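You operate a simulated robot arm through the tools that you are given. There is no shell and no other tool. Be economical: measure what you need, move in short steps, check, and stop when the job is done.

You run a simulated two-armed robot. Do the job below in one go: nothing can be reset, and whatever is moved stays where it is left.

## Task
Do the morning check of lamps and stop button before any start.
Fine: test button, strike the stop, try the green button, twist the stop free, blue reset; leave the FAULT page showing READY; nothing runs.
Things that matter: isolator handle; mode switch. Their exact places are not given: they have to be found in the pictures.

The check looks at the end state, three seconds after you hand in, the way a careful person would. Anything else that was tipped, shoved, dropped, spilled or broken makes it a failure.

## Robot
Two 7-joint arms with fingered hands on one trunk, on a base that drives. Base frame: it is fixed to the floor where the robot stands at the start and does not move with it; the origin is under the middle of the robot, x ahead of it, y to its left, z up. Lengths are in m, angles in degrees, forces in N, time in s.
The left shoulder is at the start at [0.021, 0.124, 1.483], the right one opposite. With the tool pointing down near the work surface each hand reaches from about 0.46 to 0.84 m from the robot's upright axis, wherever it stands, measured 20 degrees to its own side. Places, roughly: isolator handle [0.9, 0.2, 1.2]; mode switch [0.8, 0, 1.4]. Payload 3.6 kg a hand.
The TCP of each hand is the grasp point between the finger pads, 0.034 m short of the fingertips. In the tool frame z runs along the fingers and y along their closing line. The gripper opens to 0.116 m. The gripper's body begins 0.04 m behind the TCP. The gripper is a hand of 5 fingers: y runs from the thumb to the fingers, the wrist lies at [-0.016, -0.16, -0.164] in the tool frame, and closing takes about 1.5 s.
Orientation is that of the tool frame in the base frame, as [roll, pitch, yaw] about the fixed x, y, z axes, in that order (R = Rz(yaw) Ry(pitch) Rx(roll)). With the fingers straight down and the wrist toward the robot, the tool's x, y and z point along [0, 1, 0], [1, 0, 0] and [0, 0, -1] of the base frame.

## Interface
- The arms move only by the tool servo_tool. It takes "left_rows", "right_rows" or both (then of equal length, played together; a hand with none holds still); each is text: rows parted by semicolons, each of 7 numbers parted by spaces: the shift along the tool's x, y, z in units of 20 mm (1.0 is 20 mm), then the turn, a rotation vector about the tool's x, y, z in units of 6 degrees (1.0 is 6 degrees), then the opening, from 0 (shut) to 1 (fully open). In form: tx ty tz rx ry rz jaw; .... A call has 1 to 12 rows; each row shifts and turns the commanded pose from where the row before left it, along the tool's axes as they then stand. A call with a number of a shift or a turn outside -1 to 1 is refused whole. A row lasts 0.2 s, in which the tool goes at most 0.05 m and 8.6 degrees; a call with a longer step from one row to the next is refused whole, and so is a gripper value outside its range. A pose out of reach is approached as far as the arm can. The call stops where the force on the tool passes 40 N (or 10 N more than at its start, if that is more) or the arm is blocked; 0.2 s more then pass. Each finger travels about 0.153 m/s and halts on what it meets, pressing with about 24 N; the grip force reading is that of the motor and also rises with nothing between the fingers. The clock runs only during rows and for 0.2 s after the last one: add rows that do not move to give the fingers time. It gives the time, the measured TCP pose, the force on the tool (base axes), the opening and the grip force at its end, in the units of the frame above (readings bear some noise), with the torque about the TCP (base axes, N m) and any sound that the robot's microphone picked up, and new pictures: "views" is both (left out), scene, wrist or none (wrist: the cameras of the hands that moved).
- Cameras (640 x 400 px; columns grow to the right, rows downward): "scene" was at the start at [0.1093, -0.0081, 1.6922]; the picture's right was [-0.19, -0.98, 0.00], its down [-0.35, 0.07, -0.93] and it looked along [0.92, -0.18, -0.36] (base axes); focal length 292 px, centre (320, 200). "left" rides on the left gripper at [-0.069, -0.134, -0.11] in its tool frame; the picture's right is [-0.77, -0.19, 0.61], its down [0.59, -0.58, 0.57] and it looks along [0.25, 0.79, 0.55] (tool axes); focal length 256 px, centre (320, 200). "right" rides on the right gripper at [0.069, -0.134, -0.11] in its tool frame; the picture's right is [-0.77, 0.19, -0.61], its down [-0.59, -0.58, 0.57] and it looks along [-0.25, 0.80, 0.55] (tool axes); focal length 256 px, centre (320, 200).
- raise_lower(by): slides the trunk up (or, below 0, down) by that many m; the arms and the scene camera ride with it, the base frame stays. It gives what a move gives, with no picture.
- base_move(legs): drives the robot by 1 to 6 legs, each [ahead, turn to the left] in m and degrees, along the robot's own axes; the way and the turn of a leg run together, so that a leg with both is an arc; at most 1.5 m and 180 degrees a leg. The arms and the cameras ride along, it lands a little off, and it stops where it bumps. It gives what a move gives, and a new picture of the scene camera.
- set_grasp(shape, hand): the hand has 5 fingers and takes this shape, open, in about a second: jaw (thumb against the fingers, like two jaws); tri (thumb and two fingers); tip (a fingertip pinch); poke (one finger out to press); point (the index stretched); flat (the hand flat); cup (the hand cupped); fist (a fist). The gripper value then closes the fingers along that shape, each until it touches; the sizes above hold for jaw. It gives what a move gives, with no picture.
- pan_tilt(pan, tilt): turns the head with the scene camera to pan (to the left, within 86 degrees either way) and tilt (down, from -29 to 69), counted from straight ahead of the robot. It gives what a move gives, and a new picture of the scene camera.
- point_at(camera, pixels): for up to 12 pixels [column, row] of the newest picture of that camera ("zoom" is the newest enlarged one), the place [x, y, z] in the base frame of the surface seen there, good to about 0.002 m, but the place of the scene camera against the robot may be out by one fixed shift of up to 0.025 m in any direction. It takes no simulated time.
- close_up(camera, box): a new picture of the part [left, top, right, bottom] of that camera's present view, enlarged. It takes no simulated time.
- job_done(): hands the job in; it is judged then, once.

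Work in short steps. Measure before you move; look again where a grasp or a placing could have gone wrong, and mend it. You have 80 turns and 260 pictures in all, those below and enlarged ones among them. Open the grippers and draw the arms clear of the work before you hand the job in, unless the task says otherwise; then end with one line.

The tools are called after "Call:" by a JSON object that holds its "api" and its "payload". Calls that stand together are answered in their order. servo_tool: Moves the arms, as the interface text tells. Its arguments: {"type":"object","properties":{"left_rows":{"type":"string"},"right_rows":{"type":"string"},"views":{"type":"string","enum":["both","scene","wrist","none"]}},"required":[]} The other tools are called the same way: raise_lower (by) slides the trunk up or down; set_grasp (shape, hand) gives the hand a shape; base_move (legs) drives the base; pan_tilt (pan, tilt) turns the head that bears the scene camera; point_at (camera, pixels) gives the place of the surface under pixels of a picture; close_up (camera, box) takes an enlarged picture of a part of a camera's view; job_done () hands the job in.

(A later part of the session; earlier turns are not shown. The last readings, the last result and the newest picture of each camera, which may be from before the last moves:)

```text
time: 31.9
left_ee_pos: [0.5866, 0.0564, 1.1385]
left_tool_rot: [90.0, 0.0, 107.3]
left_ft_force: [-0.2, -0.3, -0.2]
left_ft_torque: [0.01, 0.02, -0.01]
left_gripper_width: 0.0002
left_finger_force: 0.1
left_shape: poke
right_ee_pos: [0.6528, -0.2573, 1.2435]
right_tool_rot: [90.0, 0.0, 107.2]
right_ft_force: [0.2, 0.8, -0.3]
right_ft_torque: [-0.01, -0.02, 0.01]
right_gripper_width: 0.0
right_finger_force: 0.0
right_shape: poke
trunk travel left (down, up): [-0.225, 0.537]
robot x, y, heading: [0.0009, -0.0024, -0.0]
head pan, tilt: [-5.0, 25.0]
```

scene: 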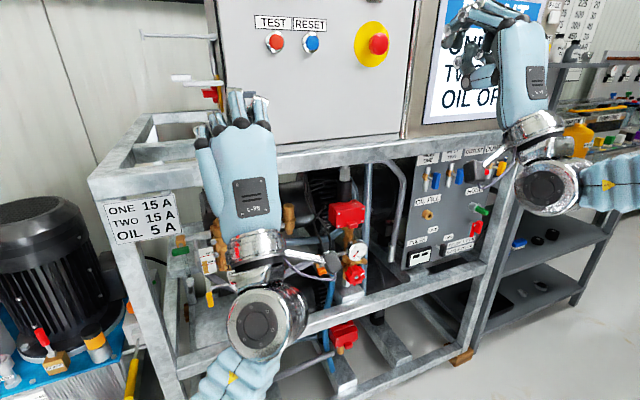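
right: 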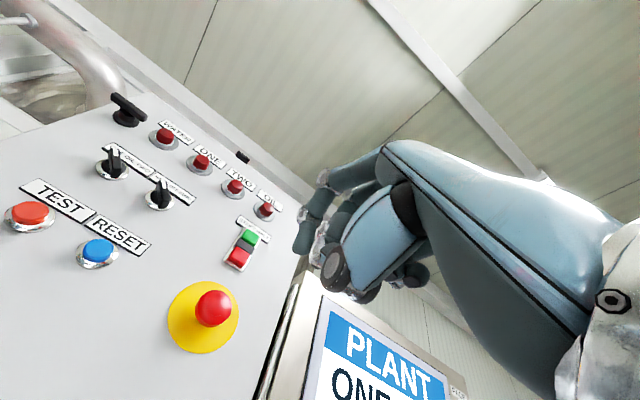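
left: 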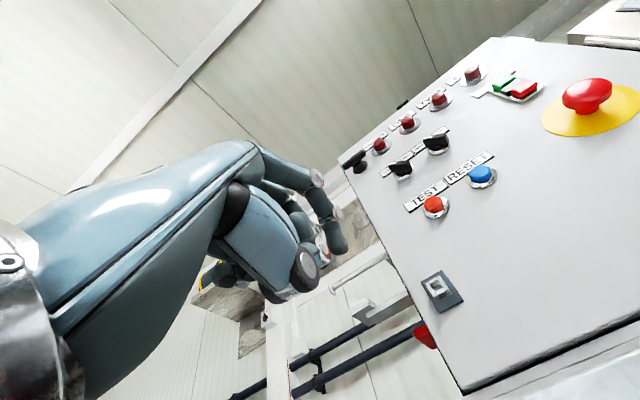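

That pose works. I approach the stop: 124 mm ahead, 15 mm left, 10 mm up.

Call:
{"api": "servo_tool", "payload": {"right_rows": "0.11 0.075 0.89 0 0 0 0;0.11 0.075 0.89 0 0 0 0;0.11 0.075 0.89 0 0 0 0;0.11 0.075 0.89 0 0 0 0;0.11 0.075 0.89 0 0 0 0;0.11 0.075 0.89 0 0 0 0;0.11 0.075 0.89 0 0 0 0", "views": "wrist"}}

Call:
{"api": "pan_tilt", "payload": {"pan": -10, "tilt": 0}}

Call:
{"api": "close_up", "payload": {"camera": "right", "box": [180, 150, 380, 350]}}

```text
time: 33.5
left_ee_pos: [0.5862, 0.0569, 1.1362]
left_tool_rot: [90.0, 0.0, 107.4]
left_ft_force: [0.1, -0.1, 0.8]
left_ft_torque: [-0.01, 0.0, 0.01]
left_gripper_width: 0.0
left_finger_force: 0.0
left_shape: poke
right_ee_pos: [0.7338, -0.2212, 1.2559]
right_tool_rot: [90.1, -0.1, 107.3]
right_ft_force: [0.4, -0.5, -0.2]
right_ft_torque: [0.01, -0.02, 0.02]
right_gripper_width: 0.0
right_finger_force: 0.0
right_shape: poke
right hand out of reach, approached as far as the arm can: row 6, 7
trunk travel left (down, up): [-0.225, 0.537]
robot x, y, heading: [0.0009, 0.0036, 0.2]
head pan, tilt: [-5.0, 25.0]
```

right: 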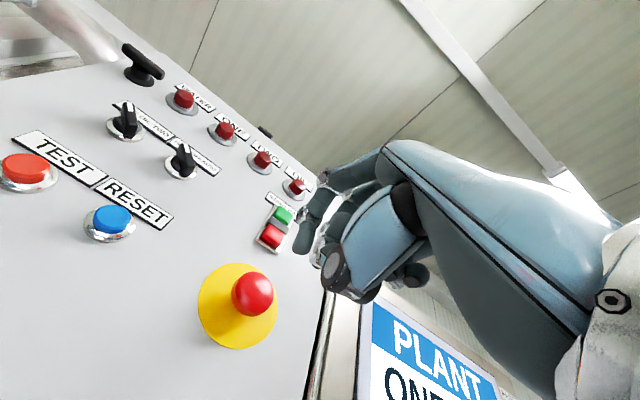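

```text
time: 34.4
left_ee_pos: [0.5869, 0.0568, 1.138]
left_tool_rot: [90.0, 0.0, 107.5]
left_ft_force: [0.3, -0.9, 0.2]
left_ft_torque: [-0.01, -0.01, 0.0]
left_gripper_width: 0.0
left_finger_force: 0.0
left_shape: poke
right_ee_pos: [0.7353, -0.2206, 1.2551]
right_tool_rot: [90.0, -0.1, 107.3]
right_ft_force: [1.2, 0.1, -0.4]
right_ft_torque: [-0.01, 0.0, 0.02]
right_gripper_width: 0.0
right_finger_force: 0.1
right_shape: poke
trunk travel left (down, up): [-0.225, 0.537]
robot x, y, heading: [-0.0023, 0.0012, 0.0]
head pan, tilt: [-10.0, 0.0]
```

scene: 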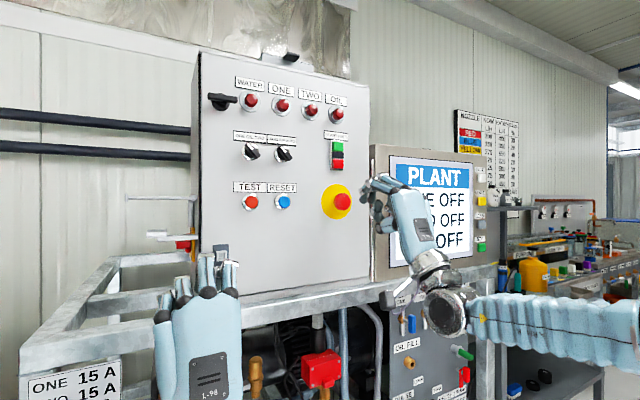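

```text
2.00 times, centred on (280, 250) of right
```

zoom: 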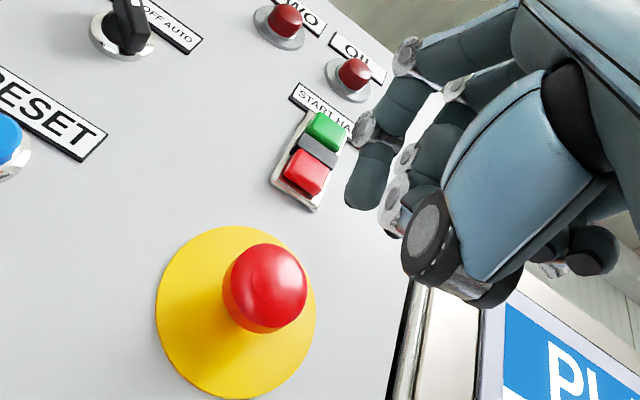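

The right hand still falls 35 mm short, which is a wrist limit, and the PAGE button is farther still. I'll have to move the base, so I measure the display buttons and frame and look at the floor around the robot.

Call:
{"api": "point_at", "payload": {"camera": "scene", "pixels": [[481, 178], [481, 201], [481, 224], [481, 247], [380, 160], [470, 170], [490, 260], [400, 275], [130, 350], [490, 290], [600, 375], [30, 365]]}}

Call:
{"api": "close_up", "payload": {"camera": "scene", "box": [370, 140, 520, 260]}}

Call:
{"api": "pan_tilt", "payload": {"pan": -45, "tilt": 45}}

Call:
{"api": "pan_tilt", "payload": {"pan": 10, "tilt": 55}}

```text
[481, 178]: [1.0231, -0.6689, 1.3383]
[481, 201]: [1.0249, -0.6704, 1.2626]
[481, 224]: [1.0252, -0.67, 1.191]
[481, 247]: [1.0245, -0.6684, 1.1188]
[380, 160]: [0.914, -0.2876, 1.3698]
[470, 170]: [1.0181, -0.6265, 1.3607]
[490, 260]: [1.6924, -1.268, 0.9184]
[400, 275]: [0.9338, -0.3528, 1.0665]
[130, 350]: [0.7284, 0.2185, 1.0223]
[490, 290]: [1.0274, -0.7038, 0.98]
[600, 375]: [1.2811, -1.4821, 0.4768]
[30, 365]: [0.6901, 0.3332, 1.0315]
```

```text
3.33 times, centred on (445, 200) of scene
```

zoom: 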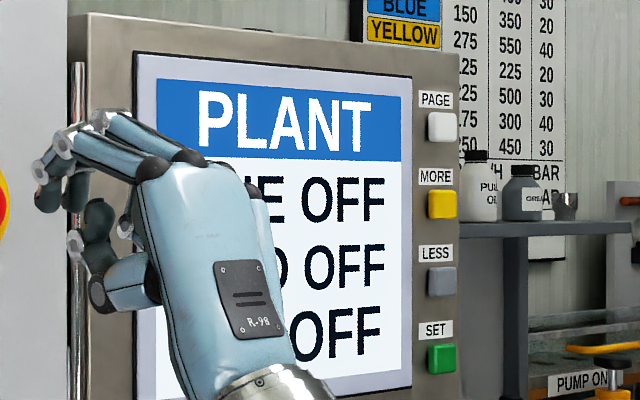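

```text
time: 35.5
left_ee_pos: [0.5863, 0.0566, 1.1386]
left_tool_rot: [90.0, 0.0, 107.4]
left_ft_force: [-0.6, -0.7, -0.4]
left_ft_torque: [0.03, 0.0, 0.01]
left_gripper_width: 0.0
left_finger_force: 0.1
left_shape: poke
right_ee_pos: [0.7345, -0.2202, 1.2549]
right_tool_rot: [90.0, 0.0, 107.2]
right_ft_force: [0.2, -0.1, 1.0]
right_ft_torque: [0.01, -0.04, -0.05]
right_gripper_width: 0.0002
right_finger_force: 0.1
right_shape: poke
trunk travel left (down, up): [-0.225, 0.537]
robot x, y, heading: [0.0012, -0.0008, 0.1]
head pan, tilt: [-45.0, 45.0]
```

scene: 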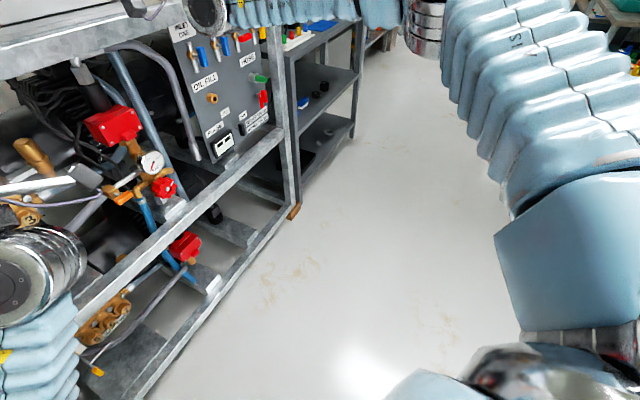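

```text
time: 36.7
left_ee_pos: [0.5863, 0.0558, 1.1368]
left_tool_rot: [89.9, 0.0, 107.4]
left_ft_force: [0.1, -0.3, 0.2]
left_ft_torque: [0.01, -0.04, 0.02]
left_gripper_width: 0.0
left_finger_force: 0.0
left_shape: poke
right_ee_pos: [0.7334, -0.2201, 1.2546]
right_tool_rot: [90.1, -0.2, 107.4]
right_ft_force: [0.6, -0.9, 0.1]
right_ft_torque: [0.04, 0.0, 0.04]
right_gripper_width: 0.0001
right_finger_force: 0.1
right_shape: poke
trunk travel left (down, up): [-0.225, 0.537]
robot x, y, heading: [-0.0019, -0.001, 0.0]
head pan, tilt: [10.0, 55.0]
```

scene: 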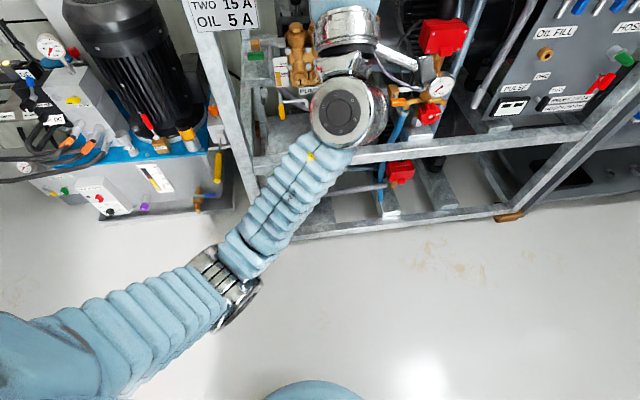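

PAGE is at about (1.017, -0.679, 1.329), and the floor to the right is clear. I'll draw both hands in and then drive to about (0.245, -0.447) facing the panel squarely at +17.4°.

Call:
{"api": "servo_tool", "payload": {"left_rows": "0 0 -1 0 0 0 0;0 0 -1 0 0 0 0;0 0 -1 0 0 0 0;0 0 -1 0 0 0 0;0 0 -1 0 0 0 0;0 0 -0.5 0 0 0 0;0 0 0 0 0 0 0;0 0 0 0 0 0 0;0 0 0 0 0 0 0;0 0 0 0 0 0 0;0 0 0 0 0 0 0;0 0 0 0 0 0 0", "right_rows": "0 0 -1 0 0 0 0;0 0 -1 0 0 0 0;0 0 -1 0 0 0 0;0 0 -1 0 0 0 0;0 0 -1 0 0 0 0;0 0 -1 0 0 0 0;0 0 -1 0 0 0 0;0 0 -1 0 0 0 0;0 0 -1 0 0 0 0;0 0 -1 0 0 0 0;0 0 -1 0 0 0 0;0 0 -1 0 0 0 0", "views": "none"}}

Call:
{"api": "servo_tool", "payload": {"right_rows": "0 0 -1 0 0 0 0;0 0 -1 0 0 0 0;0 0 -1 0 0 0 0", "views": "none"}}

Call:
{"api": "pan_tilt", "payload": {"pan": -70, "tilt": 35}}

```text
time: 39.3
left_ee_pos: [0.482, 0.0236, 1.1369]
left_tool_rot: [90.0, 0.0, 107.5]
left_ft_force: [-0.4, -1.0, 0.4]
left_ft_torque: [-0.04, 0.04, -0.04]
left_gripper_width: 0.0
left_finger_force: 0.1
left_shape: poke
right_ee_pos: [0.5066, -0.2904, 1.256]
right_tool_rot: [90.0, 0.0, 107.3]
right_ft_force: [0.1, -0.6, 0.7]
right_ft_torque: [0.03, 0.01, 0.03]
right_gripper_width: 0.0
right_finger_force: 0.1
right_shape: poke
trunk travel left (down, up): [-0.225, 0.537]
robot x, y, heading: [-0.0023, 0.0038, 0.2]
head pan, tilt: [10.0, 55.0]
```

```text
time: 40.1
left_ee_pos: [0.4817, 0.0227, 1.1362]
left_tool_rot: [90.0, 0.0, 107.3]
left_ft_force: [-0.4, 0.1, -0.5]
left_ft_torque: [0.0, 0.01, -0.02]
left_gripper_width: 0.0
left_finger_force: 0.1
left_shape: poke
right_ee_pos: [0.4481, -0.3108, 1.2547]
right_tool_rot: [90.0, 0.0, 107.4]
right_ft_force: [-0.9, 0.1, 0.2]
right_ft_torque: [0.01, 0.0, 0.03]
right_gripper_width: 0.0002
right_finger_force: 0.1
right_shape: poke
trunk travel left (down, up): [-0.225, 0.537]
robot x, y, heading: [-0.0001, 0.0, -0.1]
head pan, tilt: [10.0, 55.0]
```

```text
time: 41.7
left_ee_pos: [0.4818, 0.0247, 1.1365]
left_tool_rot: [90.0, 0.0, 107.3]
left_ft_force: [1.2, -0.6, 0.3]
left_ft_torque: [-0.02, -0.01, 0.01]
left_gripper_width: 0.0
left_finger_force: 0.1
left_shape: poke
right_ee_pos: [0.4484, -0.3095, 1.2558]
right_tool_rot: [90.0, 0.0, 107.4]
right_ft_force: [-0.5, 0.8, -0.7]
right_ft_torque: [-0.02, 0.01, 0.02]
right_gripper_width: 0.0001
right_finger_force: 0.0
right_shape: poke
trunk travel left (down, up): [-0.225, 0.537]
robot x, y, heading: [-0.0026, 0.0004, 0.2]
head pan, tilt: [-70.0, 35.0]
```

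scene: 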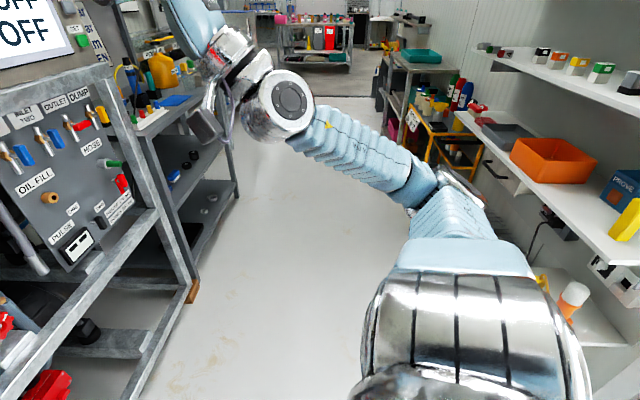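

There are shelves along the right side, so I measure them before turning.

Call:
{"api": "point_at", "payload": {"camera": "scene", "pixels": [[520, 190], [620, 255], [480, 125], [455, 160], [400, 110], [560, 70], [430, 185], [570, 300], [280, 110], [190, 290], [160, 130], [600, 330]]}}

Call:
{"api": "pan_tilt", "payload": {"pan": -86, "tilt": 30}}

```text
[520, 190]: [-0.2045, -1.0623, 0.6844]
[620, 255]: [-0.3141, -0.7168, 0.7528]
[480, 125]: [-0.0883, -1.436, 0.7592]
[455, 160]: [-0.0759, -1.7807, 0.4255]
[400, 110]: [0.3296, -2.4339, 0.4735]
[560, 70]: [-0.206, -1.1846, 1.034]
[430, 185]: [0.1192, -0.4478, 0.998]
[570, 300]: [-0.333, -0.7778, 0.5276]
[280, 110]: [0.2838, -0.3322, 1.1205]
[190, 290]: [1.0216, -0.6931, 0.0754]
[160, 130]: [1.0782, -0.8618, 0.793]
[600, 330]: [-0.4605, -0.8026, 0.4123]
```

```text
time: 42.5
left_ee_pos: [0.4818, 0.0243, 1.1371]
left_tool_rot: [90.0, 0.0, 107.6]
left_ft_force: [0.2, -0.7, 0.6]
left_ft_torque: [-0.01, 0.01, 0.0]
left_gripper_width: 0.0
left_finger_force: 0.0
left_shape: poke
right_ee_pos: [0.4488, -0.3091, 1.2545]
right_tool_rot: [90.0, 0.0, 107.5]
right_ft_force: [-0.9, -0.9, -1.0]
right_ft_torque: [-0.02, -0.02, 0.01]
right_gripper_width: 0.0
right_finger_force: 0.1
right_shape: poke
trunk travel left (down, up): [-0.225, 0.537]
robot x, y, heading: [0.0038, 0.0014, 0.0]
head pan, tilt: [-85.9, 30.0]
```

scene: 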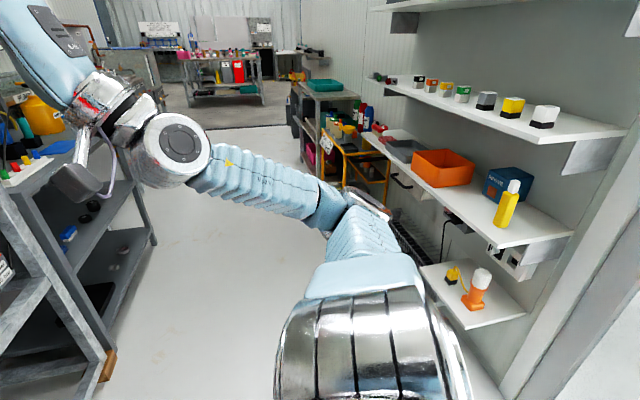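

The shelf edge lies about 0.51 m behind the panel-parallel line through the origin, so there is room for the elbow if I keep to the front. I check the pillar, then turn and drive one leg at a time.

Call:
{"api": "point_at", "payload": {"camera": "scene", "pixels": [[515, 375], [570, 270], [570, 235], [525, 310], [627, 130], [600, 390], [400, 225], [355, 195]]}}

Call:
{"api": "base_move", "payload": {"legs": [[0, -59]]}}

```text
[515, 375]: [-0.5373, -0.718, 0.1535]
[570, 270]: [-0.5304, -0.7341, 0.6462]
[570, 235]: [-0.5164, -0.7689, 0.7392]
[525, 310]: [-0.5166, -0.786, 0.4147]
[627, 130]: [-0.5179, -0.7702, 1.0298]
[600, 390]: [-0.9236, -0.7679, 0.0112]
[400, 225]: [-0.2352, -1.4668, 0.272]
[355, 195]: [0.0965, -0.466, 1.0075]
```

```text
time: 45.5
left_ee_pos: [0.262, -0.4049, 1.1373]
left_tool_rot: [90.0, 0.0, 47.5]
left_ft_force: [-1.4, -0.5, 0.7]
left_ft_torque: [-0.02, -0.02, 0.0]
left_gripper_width: 0.0001
left_finger_force: 0.1
left_shape: poke
right_ee_pos: [-0.0443, -0.5431, 1.256]
right_tool_rot: [89.9, -0.1, 47.4]
right_ft_force: [-0.5, 1.4, 0.7]
right_ft_torque: [0.04, -0.02, -0.01]
right_gripper_width: 0.0001
right_finger_force: 0.1
right_shape: poke
trunk travel left (down, up): [-0.225, 0.537]
robot x, y, heading: [0.0032, -0.0002, -59.9]
head pan, tilt: [-85.9, 30.0]
```

scene: 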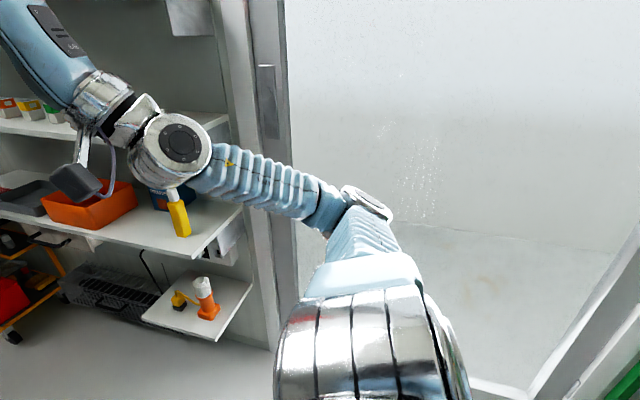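

The path keeps the right elbow more than 0.1 m off the shelf edge. I drive 0.51 m ahead.

Call:
{"api": "base_move", "payload": {"legs": [[0.51, 0]]}}

```text
time: 48.5
left_ee_pos: [0.5229, -0.8451, 1.1368]
left_tool_rot: [90.0, 0.0, 47.8]
left_ft_force: [-0.5, 0.1, -0.7]
left_ft_torque: [-0.03, -0.01, 0.06]
left_gripper_width: 0.0
left_finger_force: 0.0
left_shape: poke
right_ee_pos: [0.2164, -0.9849, 1.2547]
right_tool_rot: [90.0, 0.0, 47.8]
right_ft_force: [1.4, 1.0, 0.4]
right_ft_torque: [0.0, -0.02, 0.03]
right_gripper_width: 0.0
right_finger_force: 0.1
right_shape: poke
trunk travel left (down, up): [-0.225, 0.537]
robot x, y, heading: [0.258, -0.4381, -59.7]
head pan, tilt: [-85.9, 30.0]
```

scene: 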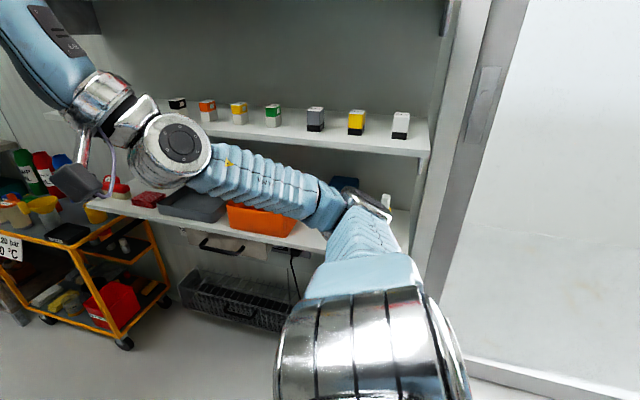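

Clear so far. I turn left 77° to face the panel squarely.

Call:
{"api": "base_move", "payload": {"legs": [[0, 77]]}}

Call:
{"api": "pan_tilt", "payload": {"pan": 0, "tilt": 10}}

```text
time: 52.2
left_ee_pos: [0.7092, -0.269, 1.1368]
left_tool_rot: [90.0, 0.0, 125.2]
left_ft_force: [-1.3, 0.1, 1.1]
left_ft_torque: [-0.02, 0.0, -0.01]
left_gripper_width: 0.0
left_finger_force: 0.2
left_shape: poke
right_ee_pos: [0.7795, -0.5993, 1.2548]
right_tool_rot: [90.0, 0.0, 125.4]
right_ft_force: [0.4, 0.1, 0.4]
right_ft_torque: [-0.02, -0.01, 0.0]
right_gripper_width: 0.0
right_finger_force: 0.0
right_shape: poke
trunk travel left (down, up): [-0.225, 0.537]
robot x, y, heading: [0.253, -0.4392, 17.9]
head pan, tilt: [-85.9, 30.0]
```

scene: 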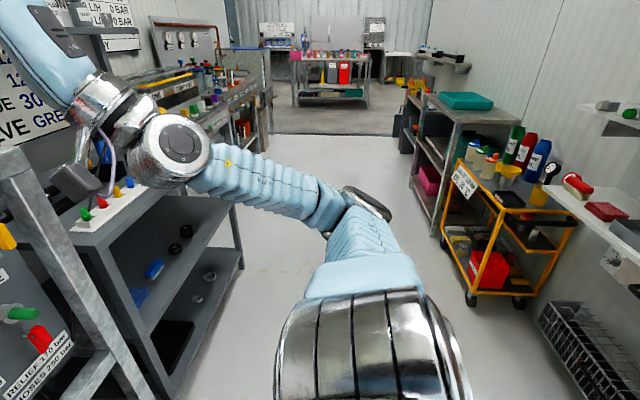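

```text
time: 53.8
left_ee_pos: [0.7088, -0.2698, 1.138]
left_tool_rot: [90.1, 0.0, 125.2]
left_ft_force: [0.0, 0.5, -0.9]
left_ft_torque: [0.0, 0.01, 0.01]
left_gripper_width: 0.0
left_finger_force: 0.0
left_shape: poke
right_ee_pos: [0.7784, -0.5996, 1.2555]
right_tool_rot: [90.0, 0.0, 125.3]
right_ft_force: [-0.1, -0.4, 0.2]
right_ft_torque: [0.01, 0.0, 0.01]
right_gripper_width: 0.0
right_finger_force: 0.1
right_shape: poke
trunk travel left (down, up): [-0.225, 0.537]
robot x, y, heading: [0.2531, -0.444, 17.7]
head pan, tilt: [0.0, 10.0]
```

scene: 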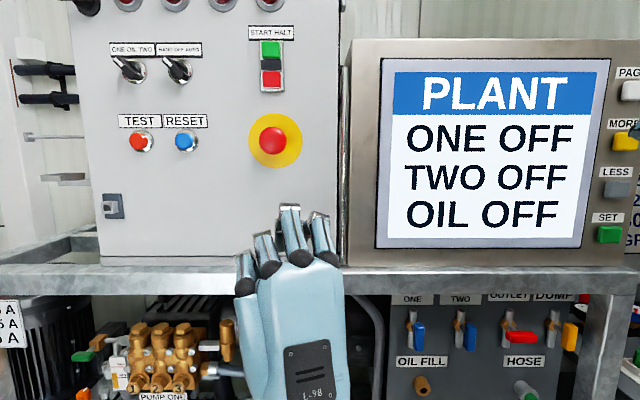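

Well placed: everything is in view. I straighten both hands to yaw 107° and bring the left finger in front of the stop.

Call:
{"api": "servo_tool", "payload": {"left_rows": "0 0 0 0 -1 0 0;0 0 0 0 -1 0 0;0 0 0 0 -0.97 0 0;0.365 0.975 0 0 0 0 0;0.365 0.975 0 0 0 0 0;0.365 0.975 0 0 0 0 0;0.365 0.975 0 0 0 0 0;0.365 0.975 0 0 0 0 0;0.365 0.975 0 0 0 0 0;0 0 0.9 0 0 0 0;0 0 0.9 0 0 0 0;0 0 0.9 0 0 0 0", "right_rows": "0 0 0 0 -1 0 0;0 0 0 0 -1 0 0;0 0 0 0 -0.97 0 0;0 0 0 0 0 0 0;0 0 0 0 0 0 0;0 0 0 0 0 0 0;0 0 0 0 0 0 0;0 0 0 0 0 0 0;0 0 0 0 0 0 0;0 0 0 0 0 0 0;0 0 0 0 0 0 0;0 0 0 0 0 0 0", "views": "both"}}

```text
time: 56.4
left_ee_pos: [0.7469, -0.2113, 1.2547]
left_tool_rot: [90.1, 0.1, 107.6]
left_ft_force: [0.0, -0.2, -0.4]
left_ft_torque: [0.0, 0.0, 0.02]
left_gripper_width: 0.0
left_finger_force: 0.0
left_shape: poke
right_ee_pos: [0.7789, -0.5997, 1.2546]
right_tool_rot: [90.0, 0.0, 107.5]
right_ft_force: [0.3, 0.3, 0.1]
right_ft_torque: [0.01, -0.01, 0.0]
right_gripper_width: 0.0001
right_finger_force: 0.2
right_shape: poke
trunk travel left (down, up): [-0.225, 0.537]
robot x, y, heading: [0.2568, -0.441, 17.8]
head pan, tilt: [0.0, 10.0]
```

scene: 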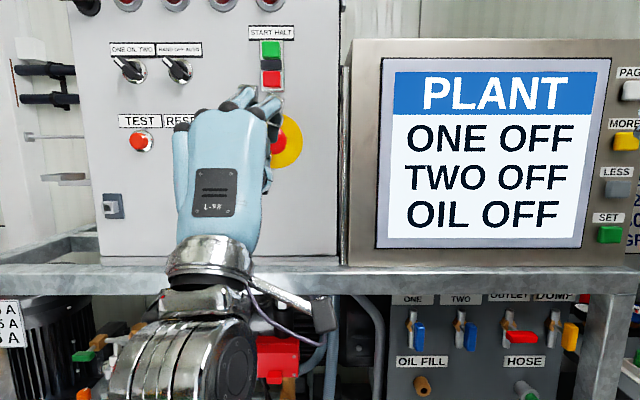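
right: 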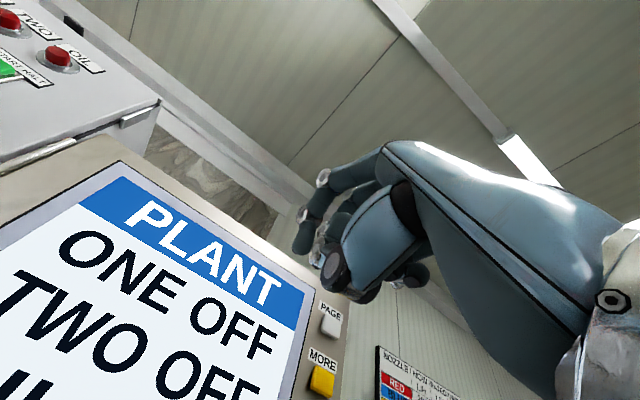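
left: 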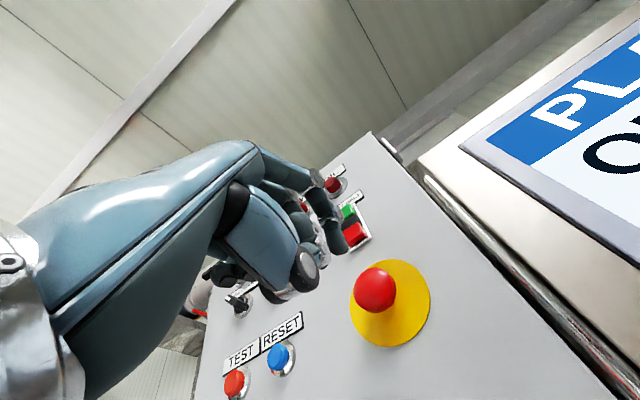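

This matches the view geometry I had before TEST. I'll verify the dome and disc positions from the left camera.

Call:
{"api": "point_at", "payload": {"camera": "left", "pixels": [[375, 285], [360, 280], [388, 275], [378, 305], [352, 295], [431, 300], [400, 262], [385, 346], [350, 212], [355, 234]]}}

Call:
{"api": "close_up", "payload": {"camera": "left", "box": [290, 170, 450, 350]}}

```text
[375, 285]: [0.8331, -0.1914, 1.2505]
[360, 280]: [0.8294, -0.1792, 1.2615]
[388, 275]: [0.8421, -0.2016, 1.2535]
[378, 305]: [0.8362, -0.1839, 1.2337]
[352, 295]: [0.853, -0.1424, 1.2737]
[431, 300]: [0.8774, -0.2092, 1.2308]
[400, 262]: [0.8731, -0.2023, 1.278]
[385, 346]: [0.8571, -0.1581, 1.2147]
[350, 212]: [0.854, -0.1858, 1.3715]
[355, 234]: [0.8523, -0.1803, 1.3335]
```

```text
2.22 times, centred on (370, 260) of left
```

zoom: 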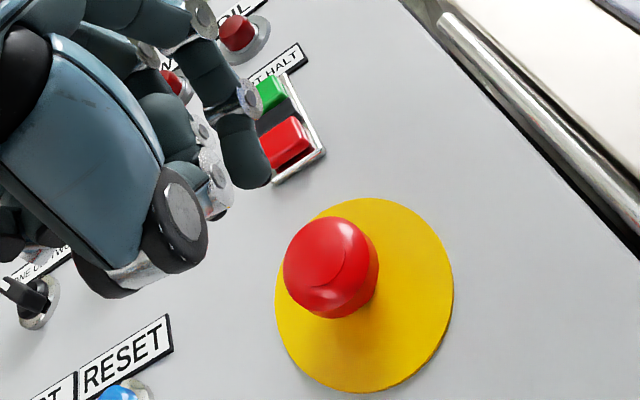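

The tip is aligned with the dome and the gap is about 53 mm. I strike it in.

Call:
{"api": "servo_tool", "payload": {"left_rows": "0 0 1 0 0 0 0;0 0 1 0 0 0 0;0 0 0.6 0 0 0 0;0 0 0.3 0 0 0 0;0 0 0.2 0 0 0 0;0 0 0.2 0 0 0 0;0 0 0 0 0 0 0", "views": "both"}}

```text
time: 58.0
left_ee_pos: [0.8063, -0.1945, 1.2549]
left_tool_rot: [89.8, 0.0, 107.4]
left_ft_force: [-16.0, -8.2, -5.4]
left_ft_torque: [-0.06, 0.22, -0.11]
left_gripper_width: 0.0
left_finger_force: 0.2
left_shape: poke
right_ee_pos: [0.7745, -0.5998, 1.256]
right_tool_rot: [89.8, 0.0, 107.6]
right_ft_force: [-0.4, 0.1, 0.3]
right_ft_torque: [-0.03, 0.02, -0.02]
right_gripper_width: 0.0
right_finger_force: 0.1
right_shape: poke
trunk travel left (down, up): [-0.225, 0.537]
robot x, y, heading: [0.2563, -0.4448, 17.6]
head pan, tilt: [0.0, 10.0]
heard: click
```

scene: 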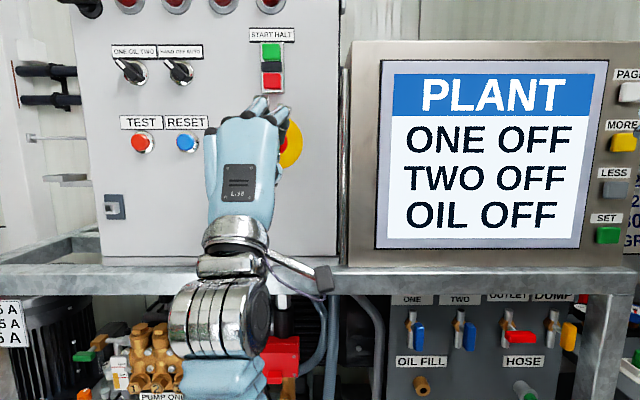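
left: 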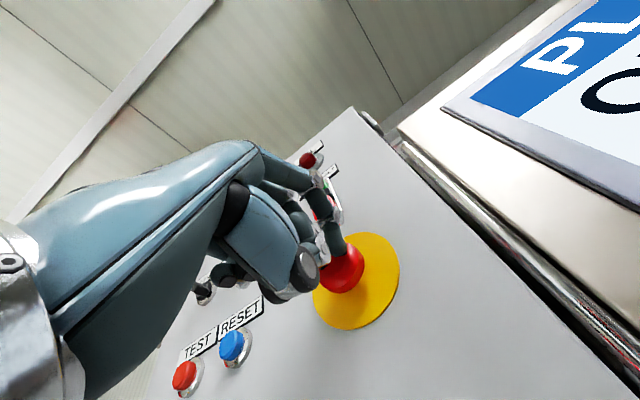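

There was a click. I back off and check that the stop stays in.

Call:
{"api": "servo_tool", "payload": {"left_rows": "0 0 -1 0 0 0 0;0 0 -1 0 0 0 0;0 0 -1 0 0 0 0;0 0 -0.5 0 0 0 0;0 0 0 0 0 0 0", "views": "wrist"}}

Call:
{"api": "point_at", "payload": {"camera": "left", "pixels": [[375, 285], [365, 285], [380, 295], [350, 212], [355, 234]]}}

Call:
{"api": "close_up", "payload": {"camera": "scene", "box": [220, 20, 340, 180]}}

```text
time: 59.2
left_ee_pos: [0.7435, -0.2141, 1.2544]
left_tool_rot: [90.1, 0.0, 107.4]
left_ft_force: [-0.9, 0.1, 0.0]
left_ft_torque: [0.0, -0.03, 0.0]
left_gripper_width: 0.0001
left_finger_force: 0.2
left_shape: poke
right_ee_pos: [0.7793, -0.5993, 1.2546]
right_tool_rot: [89.9, -0.1, 107.5]
right_ft_force: [0.2, -0.3, 1.3]
right_ft_torque: [-0.03, -0.02, 0.0]
right_gripper_width: 0.0001
right_finger_force: 0.1
right_shape: poke
trunk travel left (down, up): [-0.225, 0.537]
robot x, y, heading: [0.2549, -0.4399, 17.8]
head pan, tilt: [0.0, 10.0]
```

left: 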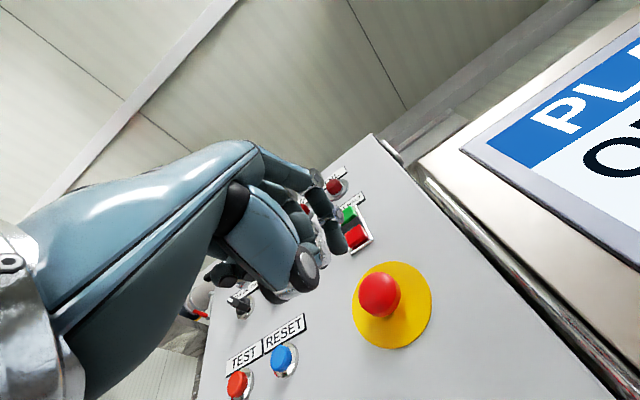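

```text
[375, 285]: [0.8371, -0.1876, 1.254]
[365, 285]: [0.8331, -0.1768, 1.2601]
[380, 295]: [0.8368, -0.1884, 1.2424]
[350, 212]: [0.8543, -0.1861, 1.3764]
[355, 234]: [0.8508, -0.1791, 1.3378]
```

```text
2.50 times, centred on (280, 100) of scene
```

zoom: 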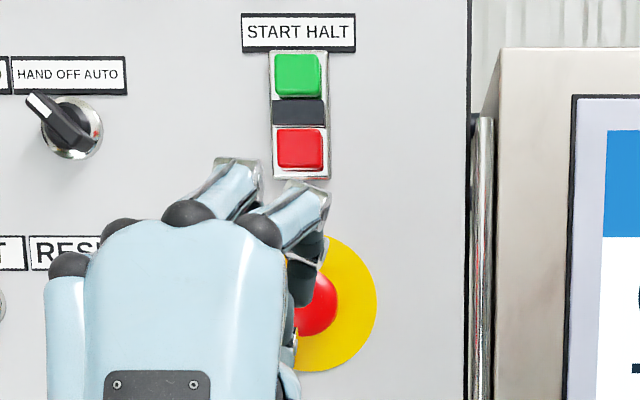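

The dome sits about 4 mm deeper, so it looks latched. I'll check via the FAULT page by moving the right finger in front of PAGE at about (1.017, -0.679, 1.329).

Call:
{"api": "servo_tool", "payload": {"right_rows": "-0.92 0.466 0.4 0 0 0 0;-0.92 0.466 0.4 0 0 0 0;-0.92 0.466 0.4 0 0 0 0;-0.92 0.466 0.4 0 0 0 0;-0.92 0.466 0.4 0 0 0 0;-0.92 0.466 0.4 0 0 0 0;-0.92 0.466 0.4 0 0 0 0;-0.92 0.466 0.4 0 0 0 0;0 0 1 0 0 0 0;0 0 1 0 0 0 0;0 0 0.5 0 0 0 0", "views": "wrist"}}

Call:
{"api": "pan_tilt", "payload": {"pan": -20, "tilt": 5}}

```text
time: 61.6
left_ee_pos: [0.7447, -0.2131, 1.2544]
left_tool_rot: [90.1, 0.0, 107.5]
left_ft_force: [0.1, -0.2, -0.3]
left_ft_torque: [-0.02, 0.0, -0.02]
left_gripper_width: 0.0002
left_finger_force: 0.2
left_shape: poke
right_ee_pos: [0.9339, -0.7057, 1.3301]
right_tool_rot: [90.0, 0.1, 107.3]
right_ft_force: [0.5, -0.2, -0.1]
right_ft_torque: [-0.03, 0.01, 0.03]
right_gripper_width: 0.0
right_finger_force: 0.0
right_shape: poke
trunk travel left (down, up): [-0.225, 0.537]
robot x, y, heading: [0.2566, -0.4462, 18.1]
head pan, tilt: [0.0, 10.0]
```

right: 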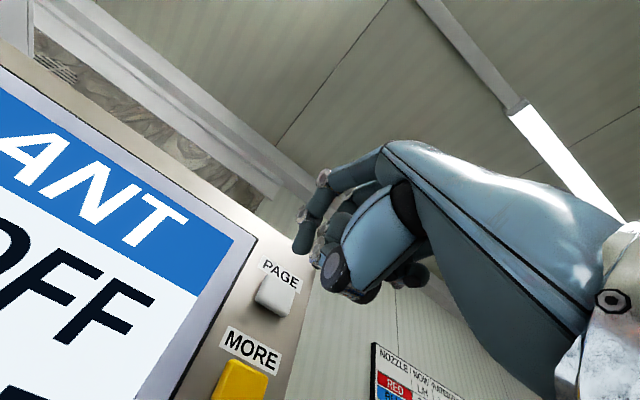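

```text
time: 62.5
left_ee_pos: [0.7423, -0.2134, 1.2538]
left_tool_rot: [90.1, 0.0, 107.4]
left_ft_force: [0.1, -0.6, -0.6]
left_ft_torque: [-0.02, -0.02, 0.0]
left_gripper_width: 0.0001
left_finger_force: 0.0
left_shape: poke
right_ee_pos: [0.9326, -0.7067, 1.3317]
right_tool_rot: [90.0, -0.1, 107.3]
right_ft_force: [1.0, -0.8, 0.3]
right_ft_torque: [0.04, -0.02, 0.03]
right_gripper_width: 0.0001
right_finger_force: 0.1
right_shape: poke
trunk travel left (down, up): [-0.225, 0.537]
robot x, y, heading: [0.2588, -0.4396, 17.9]
head pan, tilt: [-20.0, 5.0]
```

scene: 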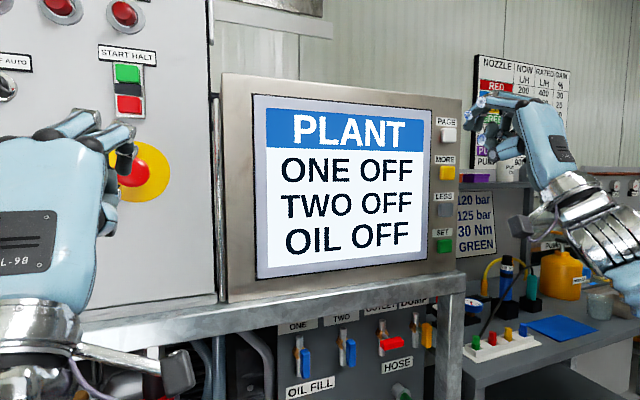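

The finger is near PAGE. I measure the PAGE button from the right camera.

Call:
{"api": "point_at", "payload": {"camera": "right", "pixels": [[272, 293], [262, 292], [282, 302], [276, 280], [302, 250], [294, 247], [245, 385], [255, 330]]}}

Call:
{"api": "close_up", "payload": {"camera": "right", "box": [220, 200, 360, 340]}}

```text
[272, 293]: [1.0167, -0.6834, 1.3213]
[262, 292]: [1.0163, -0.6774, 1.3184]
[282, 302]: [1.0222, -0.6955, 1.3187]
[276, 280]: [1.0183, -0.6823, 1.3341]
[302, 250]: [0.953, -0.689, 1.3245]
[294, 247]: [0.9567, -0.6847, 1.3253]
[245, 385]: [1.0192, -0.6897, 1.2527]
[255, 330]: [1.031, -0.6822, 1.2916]
```

```text
2.86 times, centred on (290, 270) of right
```

zoom: 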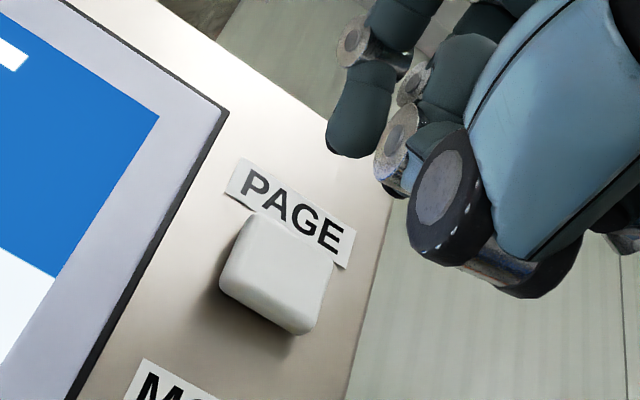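

The PAGE centre is at about (1.017, -0.684, 1.326), with a 53 mm gap. I press it gently.

Call:
{"api": "servo_tool", "payload": {"right_rows": "-0.2 -0.2 0.9 0 0 0 0;0 0 0.9 0 0 0 0;0 0 0.7 0 0 0 0;0 0 0.2 0 0 0 0;0 0 0.1 0 0 0 0;0 0 0 0 0 0 0", "views": "both"}}

```text
time: 63.9
left_ee_pos: [0.7431, -0.2136, 1.2542]
left_tool_rot: [90.0, 0.0, 107.5]
left_ft_force: [-0.6, 0.8, 0.9]
left_ft_torque: [0.02, -0.02, -0.03]
left_gripper_width: 0.0
left_finger_force: 0.1
left_shape: poke
right_ee_pos: [0.9866, -0.6939, 1.326]
right_tool_rot: [89.9, -0.1, 107.3]
right_ft_force: [-1.0, -1.1, -0.3]
right_ft_torque: [0.01, 0.01, -0.01]
right_gripper_width: 0.0001
right_finger_force: 0.0
right_shape: poke
trunk travel left (down, up): [-0.225, 0.537]
robot x, y, heading: [0.2587, -0.4414, 17.6]
head pan, tilt: [-20.0, 5.0]
```

scene: 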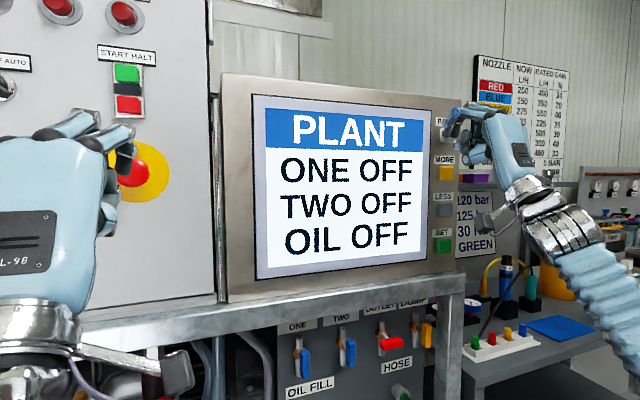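
right: 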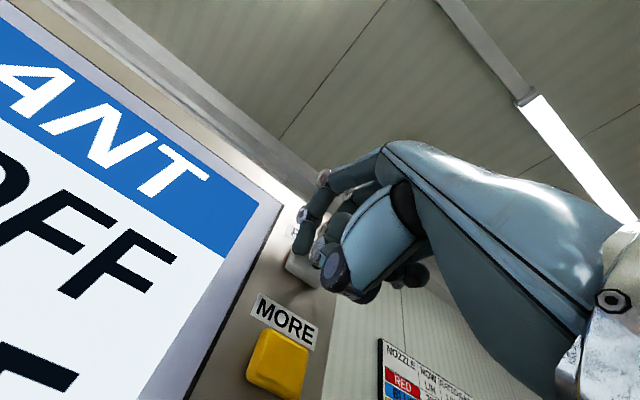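

Almost at contact, with about 1 N of force. I push a few more millimetres.

Call:
{"api": "servo_tool", "payload": {"right_rows": "0 0 0.15 0 0 0 0;0 0 0.15 0 0 0 0;0 0 0.1 0 0 0 0;0 0 0 0 0 0 0", "views": "scene"}}

```text
time: 64.9
left_ee_pos: [0.7408, -0.2148, 1.2558]
left_tool_rot: [89.9, -0.1, 107.3]
left_ft_force: [0.1, 0.9, 0.4]
left_ft_torque: [0.01, -0.01, -0.01]
left_gripper_width: 0.0002
left_finger_force: 0.0
left_shape: poke
right_ee_pos: [0.9904, -0.6924, 1.3277]
right_tool_rot: [89.8, 0.0, 107.3]
right_ft_force: [-14.8, -5.3, -4.2]
right_ft_torque: [-0.05, 0.15, 0.02]
right_gripper_width: 0.0
right_finger_force: 0.1
right_shape: poke
trunk travel left (down, up): [-0.225, 0.537]
robot x, y, heading: [0.256, -0.4412, 17.7]
head pan, tilt: [-20.0, 5.0]
heard: click
```

scene: 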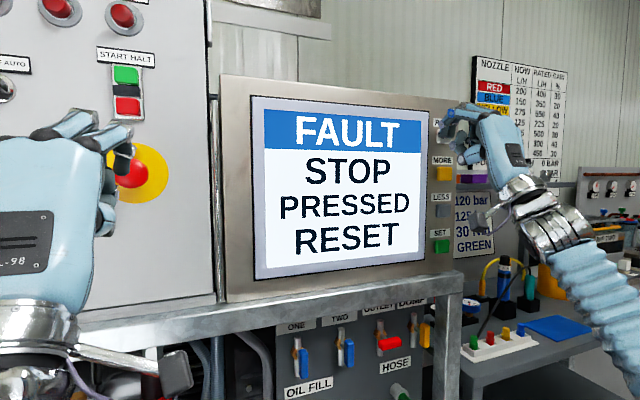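

The FAULT page shows STOP PRESSED RESET, so the stop is latched. I withdraw the right finger and bring the left one to the green button.

Call:
{"api": "servo_tool", "payload": {"left_rows": "0.04 0.91 0 0 0 0 0;0.04 0.91 0 0 0 0 0;0.04 0.91 0 0 0 0 0;0.04 0.91 0 0 0 0 0;0.04 0.91 0 0 0 0 0;0.04 0.91 0 0 0 0 0;0.04 0.91 0 0 0 0 0;0 0 0.9 0 0 0 0;0 0 0.9 0 0 0 0", "right_rows": "0 0 -1 0 0 0 0;0 0 -1 0 0 0 0;0 0 -1 0 0 0 0;0 0 -1 0 0 0 0;0 0 0 0 0 0 0;0 0 0 0 0 0 0;0 0 0 0 0 0 0;0 0 0 0 0 0 0;0 0 0 0 0 0 0", "views": "wrist"}}

Call:
{"api": "close_up", "payload": {"camera": "left", "box": [280, 180, 440, 340]}}

```text
time: 66.9
left_ee_pos: [0.7783, -0.1988, 1.3811]
left_tool_rot: [90.0, 0.0, 107.5]
left_ft_force: [0.1, 0.3, 0.5]
left_ft_torque: [-0.05, -0.02, -0.02]
left_gripper_width: 0.0002
left_finger_force: 0.1
left_shape: poke
right_ee_pos: [0.9178, -0.7146, 1.3239]
right_tool_rot: [90.0, -0.2, 107.4]
right_ft_force: [0.8, -0.2, 0.2]
right_ft_torque: [-0.03, 0.0, -0.02]
right_gripper_width: 0.0
right_finger_force: 0.0
right_shape: poke
trunk travel left (down, up): [-0.225, 0.537]
robot x, y, heading: [0.2584, -0.4379, 17.7]
head pan, tilt: [-20.0, 5.0]
```

right: 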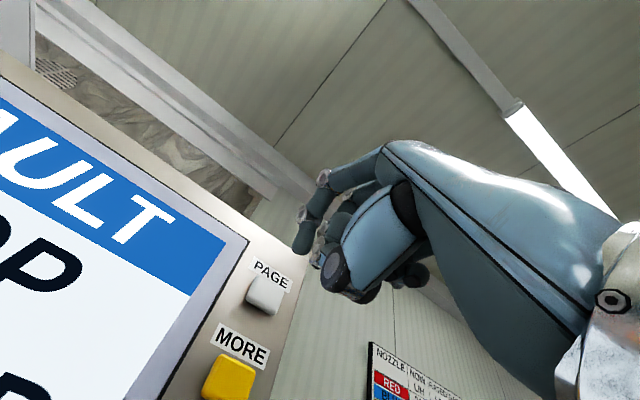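
left: 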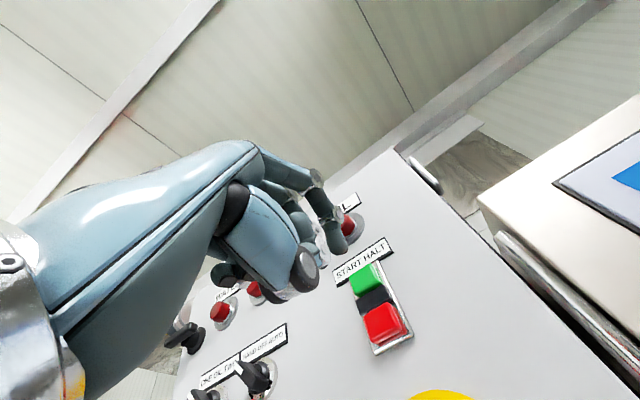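

```text
2.50 times, centred on (360, 260) of left
```

zoom: 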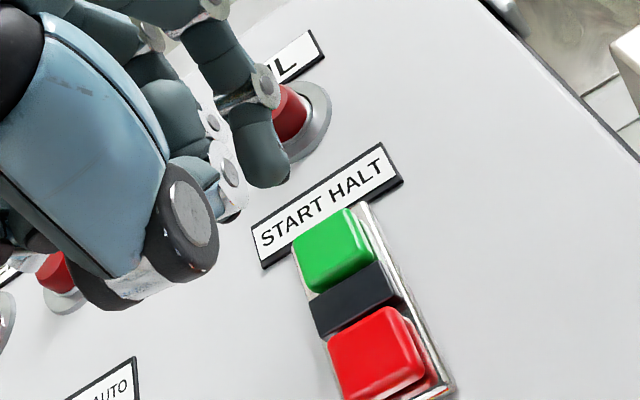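

The green button is close to where an aligned target should appear. I measure it.

Call:
{"api": "point_at", "payload": {"camera": "left", "pixels": [[365, 279], [355, 285], [378, 276], [362, 268], [366, 289], [383, 322]]}}

```text
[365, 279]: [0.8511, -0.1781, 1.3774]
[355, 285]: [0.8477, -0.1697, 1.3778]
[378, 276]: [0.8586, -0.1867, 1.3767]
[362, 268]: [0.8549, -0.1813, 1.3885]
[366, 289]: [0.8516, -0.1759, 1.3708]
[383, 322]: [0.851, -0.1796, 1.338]
```

Aligned within 2 mm. I try the green button while the stop is latched.

Call:
{"api": "servo_tool", "payload": {"left_rows": "-0.1 -0.1 1 0 0 0 0;0 0 0.9 0 0 0 0;0 0 0.3 0 0 0 0;0 0 0.15 0 0 0 0;0 0 0.1 0 0 0 0;0 0 0 0 0 0 0", "views": "both"}}

```text
time: 68.3
left_ee_pos: [0.8224, -0.1849, 1.3804]
left_tool_rot: [89.9, 0.0, 107.4]
left_ft_force: [-6.6, -2.9, -2.3]
left_ft_torque: [0.0, 0.08, -0.05]
left_gripper_width: 0.0001
left_finger_force: 0.1
left_shape: poke
right_ee_pos: [0.917, -0.7151, 1.3259]
right_tool_rot: [90.0, 0.0, 107.2]
right_ft_force: [0.2, -0.1, -1.1]
right_ft_torque: [0.02, -0.05, -0.01]
right_gripper_width: 0.0001
right_finger_force: 0.1
right_shape: poke
trunk travel left (down, up): [-0.225, 0.537]
robot x, y, heading: [0.2578, -0.4392, 17.9]
head pan, tilt: [-20.0, 5.0]
heard: click
```

scene: 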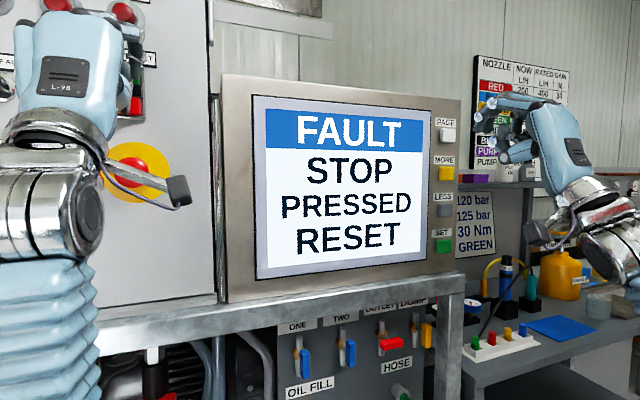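
left: 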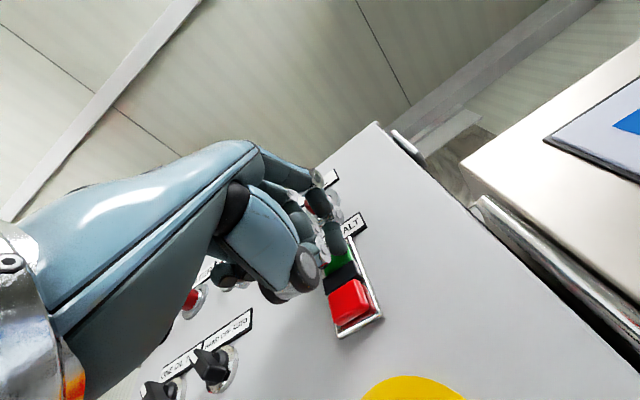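

The green button clicked and nothing started: the lamps are dark, the page is unchanged and there is no motor sound. I back off, drop to the stop's height, and change the left hand to jaw for the twist.

Call:
{"api": "servo_tool", "payload": {"left_rows": "0 0 -1 0 0 0 0;0 0 -1 0 0 0 0;0 0 -1 0 0 0 0;0 0 -1 0 0 0 0;0 0 -1 0 0 0 0;-0.03 -0.9 -0.5 0 0 0 0;-0.03 -0.9 0 0 0 0 0;-0.03 -0.9 0 0 0 0 0;-0.03 -0.9 0 0 0 0 0;-0.03 -0.9 0 0 0 0 0;-0.03 -0.9 0 0 0 0 0;-0.03 -0.9 0 0 0 0 0", "views": "none"}}

Call:
{"api": "set_grasp", "payload": {"hand": "left", "shape": "jaw"}}

Call:
{"api": "servo_tool", "payload": {"left_rows": "0 0 0 0 0 0 0.65;0 0 0 0 0 0 0.65;0 0 0 0 0 0 0.65;0 0 0 0 0 0 0.65", "views": "both"}}

```text
time: 70.9
left_ee_pos: [0.7193, -0.2221, 1.2536]
left_tool_rot: [89.9, 0.0, 107.3]
left_ft_force: [0.4, -0.6, -0.5]
left_ft_torque: [0.03, 0.0, 0.0]
left_gripper_width: 0.0001
left_finger_force: 0.0
left_shape: poke
right_ee_pos: [0.9189, -0.7149, 1.3265]
right_tool_rot: [90.0, -0.1, 107.3]
right_ft_force: [1.0, -0.4, 0.2]
right_ft_torque: [0.01, -0.02, -0.02]
right_gripper_width: 0.0001
right_finger_force: 0.1
right_shape: poke
trunk travel left (down, up): [-0.225, 0.537]
robot x, y, heading: [0.2539, -0.4413, 17.7]
head pan, tilt: [-20.0, 5.0]
```

```text
time: 71.8
left_ee_pos: [0.7196, -0.2219, 1.2538]
left_tool_rot: [90.1, -0.1, 107.4]
left_ft_force: [-0.6, -0.2, -0.3]
left_ft_torque: [0.01, -0.01, 0.0]
left_gripper_width: 0.1158
left_finger_force: 0.1
left_shape: jaw
right_ee_pos: [0.9175, -0.7144, 1.325]
right_tool_rot: [90.0, -0.1, 107.4]
right_ft_force: [-0.7, 0.6, 1.0]
right_ft_torque: [0.01, 0.01, 0.01]
right_gripper_width: 0.0
right_finger_force: 0.1
right_shape: poke
trunk travel left (down, up): [-0.225, 0.537]
robot x, y, heading: [0.2584, -0.443, 17.8]
head pan, tilt: [-20.0, 5.0]
```

```text
time: 72.8
left_ee_pos: [0.7193, -0.2228, 1.2547]
left_tool_rot: [90.0, 0.0, 107.5]
left_ft_force: [-0.7, -0.8, -0.2]
left_ft_torque: [0.01, 0.02, -0.01]
left_gripper_width: 0.0755
left_finger_force: 0.1
left_shape: jaw
right_ee_pos: [0.9178, -0.7135, 1.3252]
right_tool_rot: [90.0, -0.1, 107.5]
right_ft_force: [-0.3, 1.0, 0.4]
right_ft_torque: [0.03, -0.02, 0.02]
right_gripper_width: 0.0003
right_finger_force: 0.0
right_shape: poke
trunk travel left (down, up): [-0.225, 0.537]
robot x, y, heading: [0.2591, -0.4451, 17.7]
head pan, tilt: [-20.0, 5.0]
```

scene: 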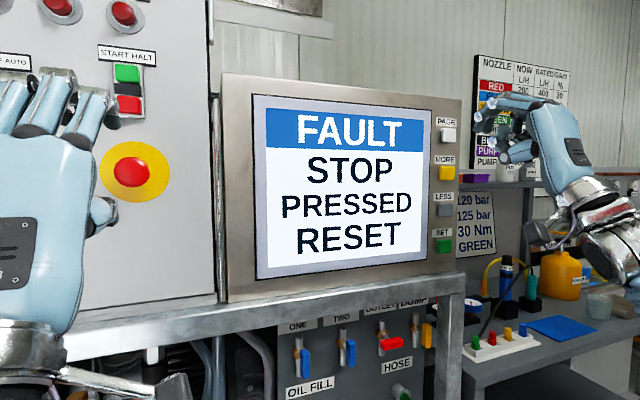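
left: 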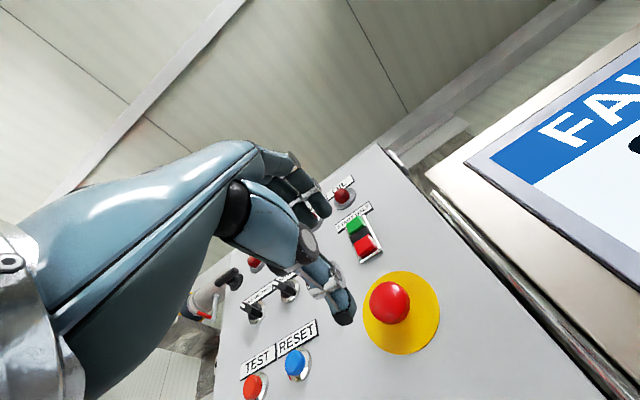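

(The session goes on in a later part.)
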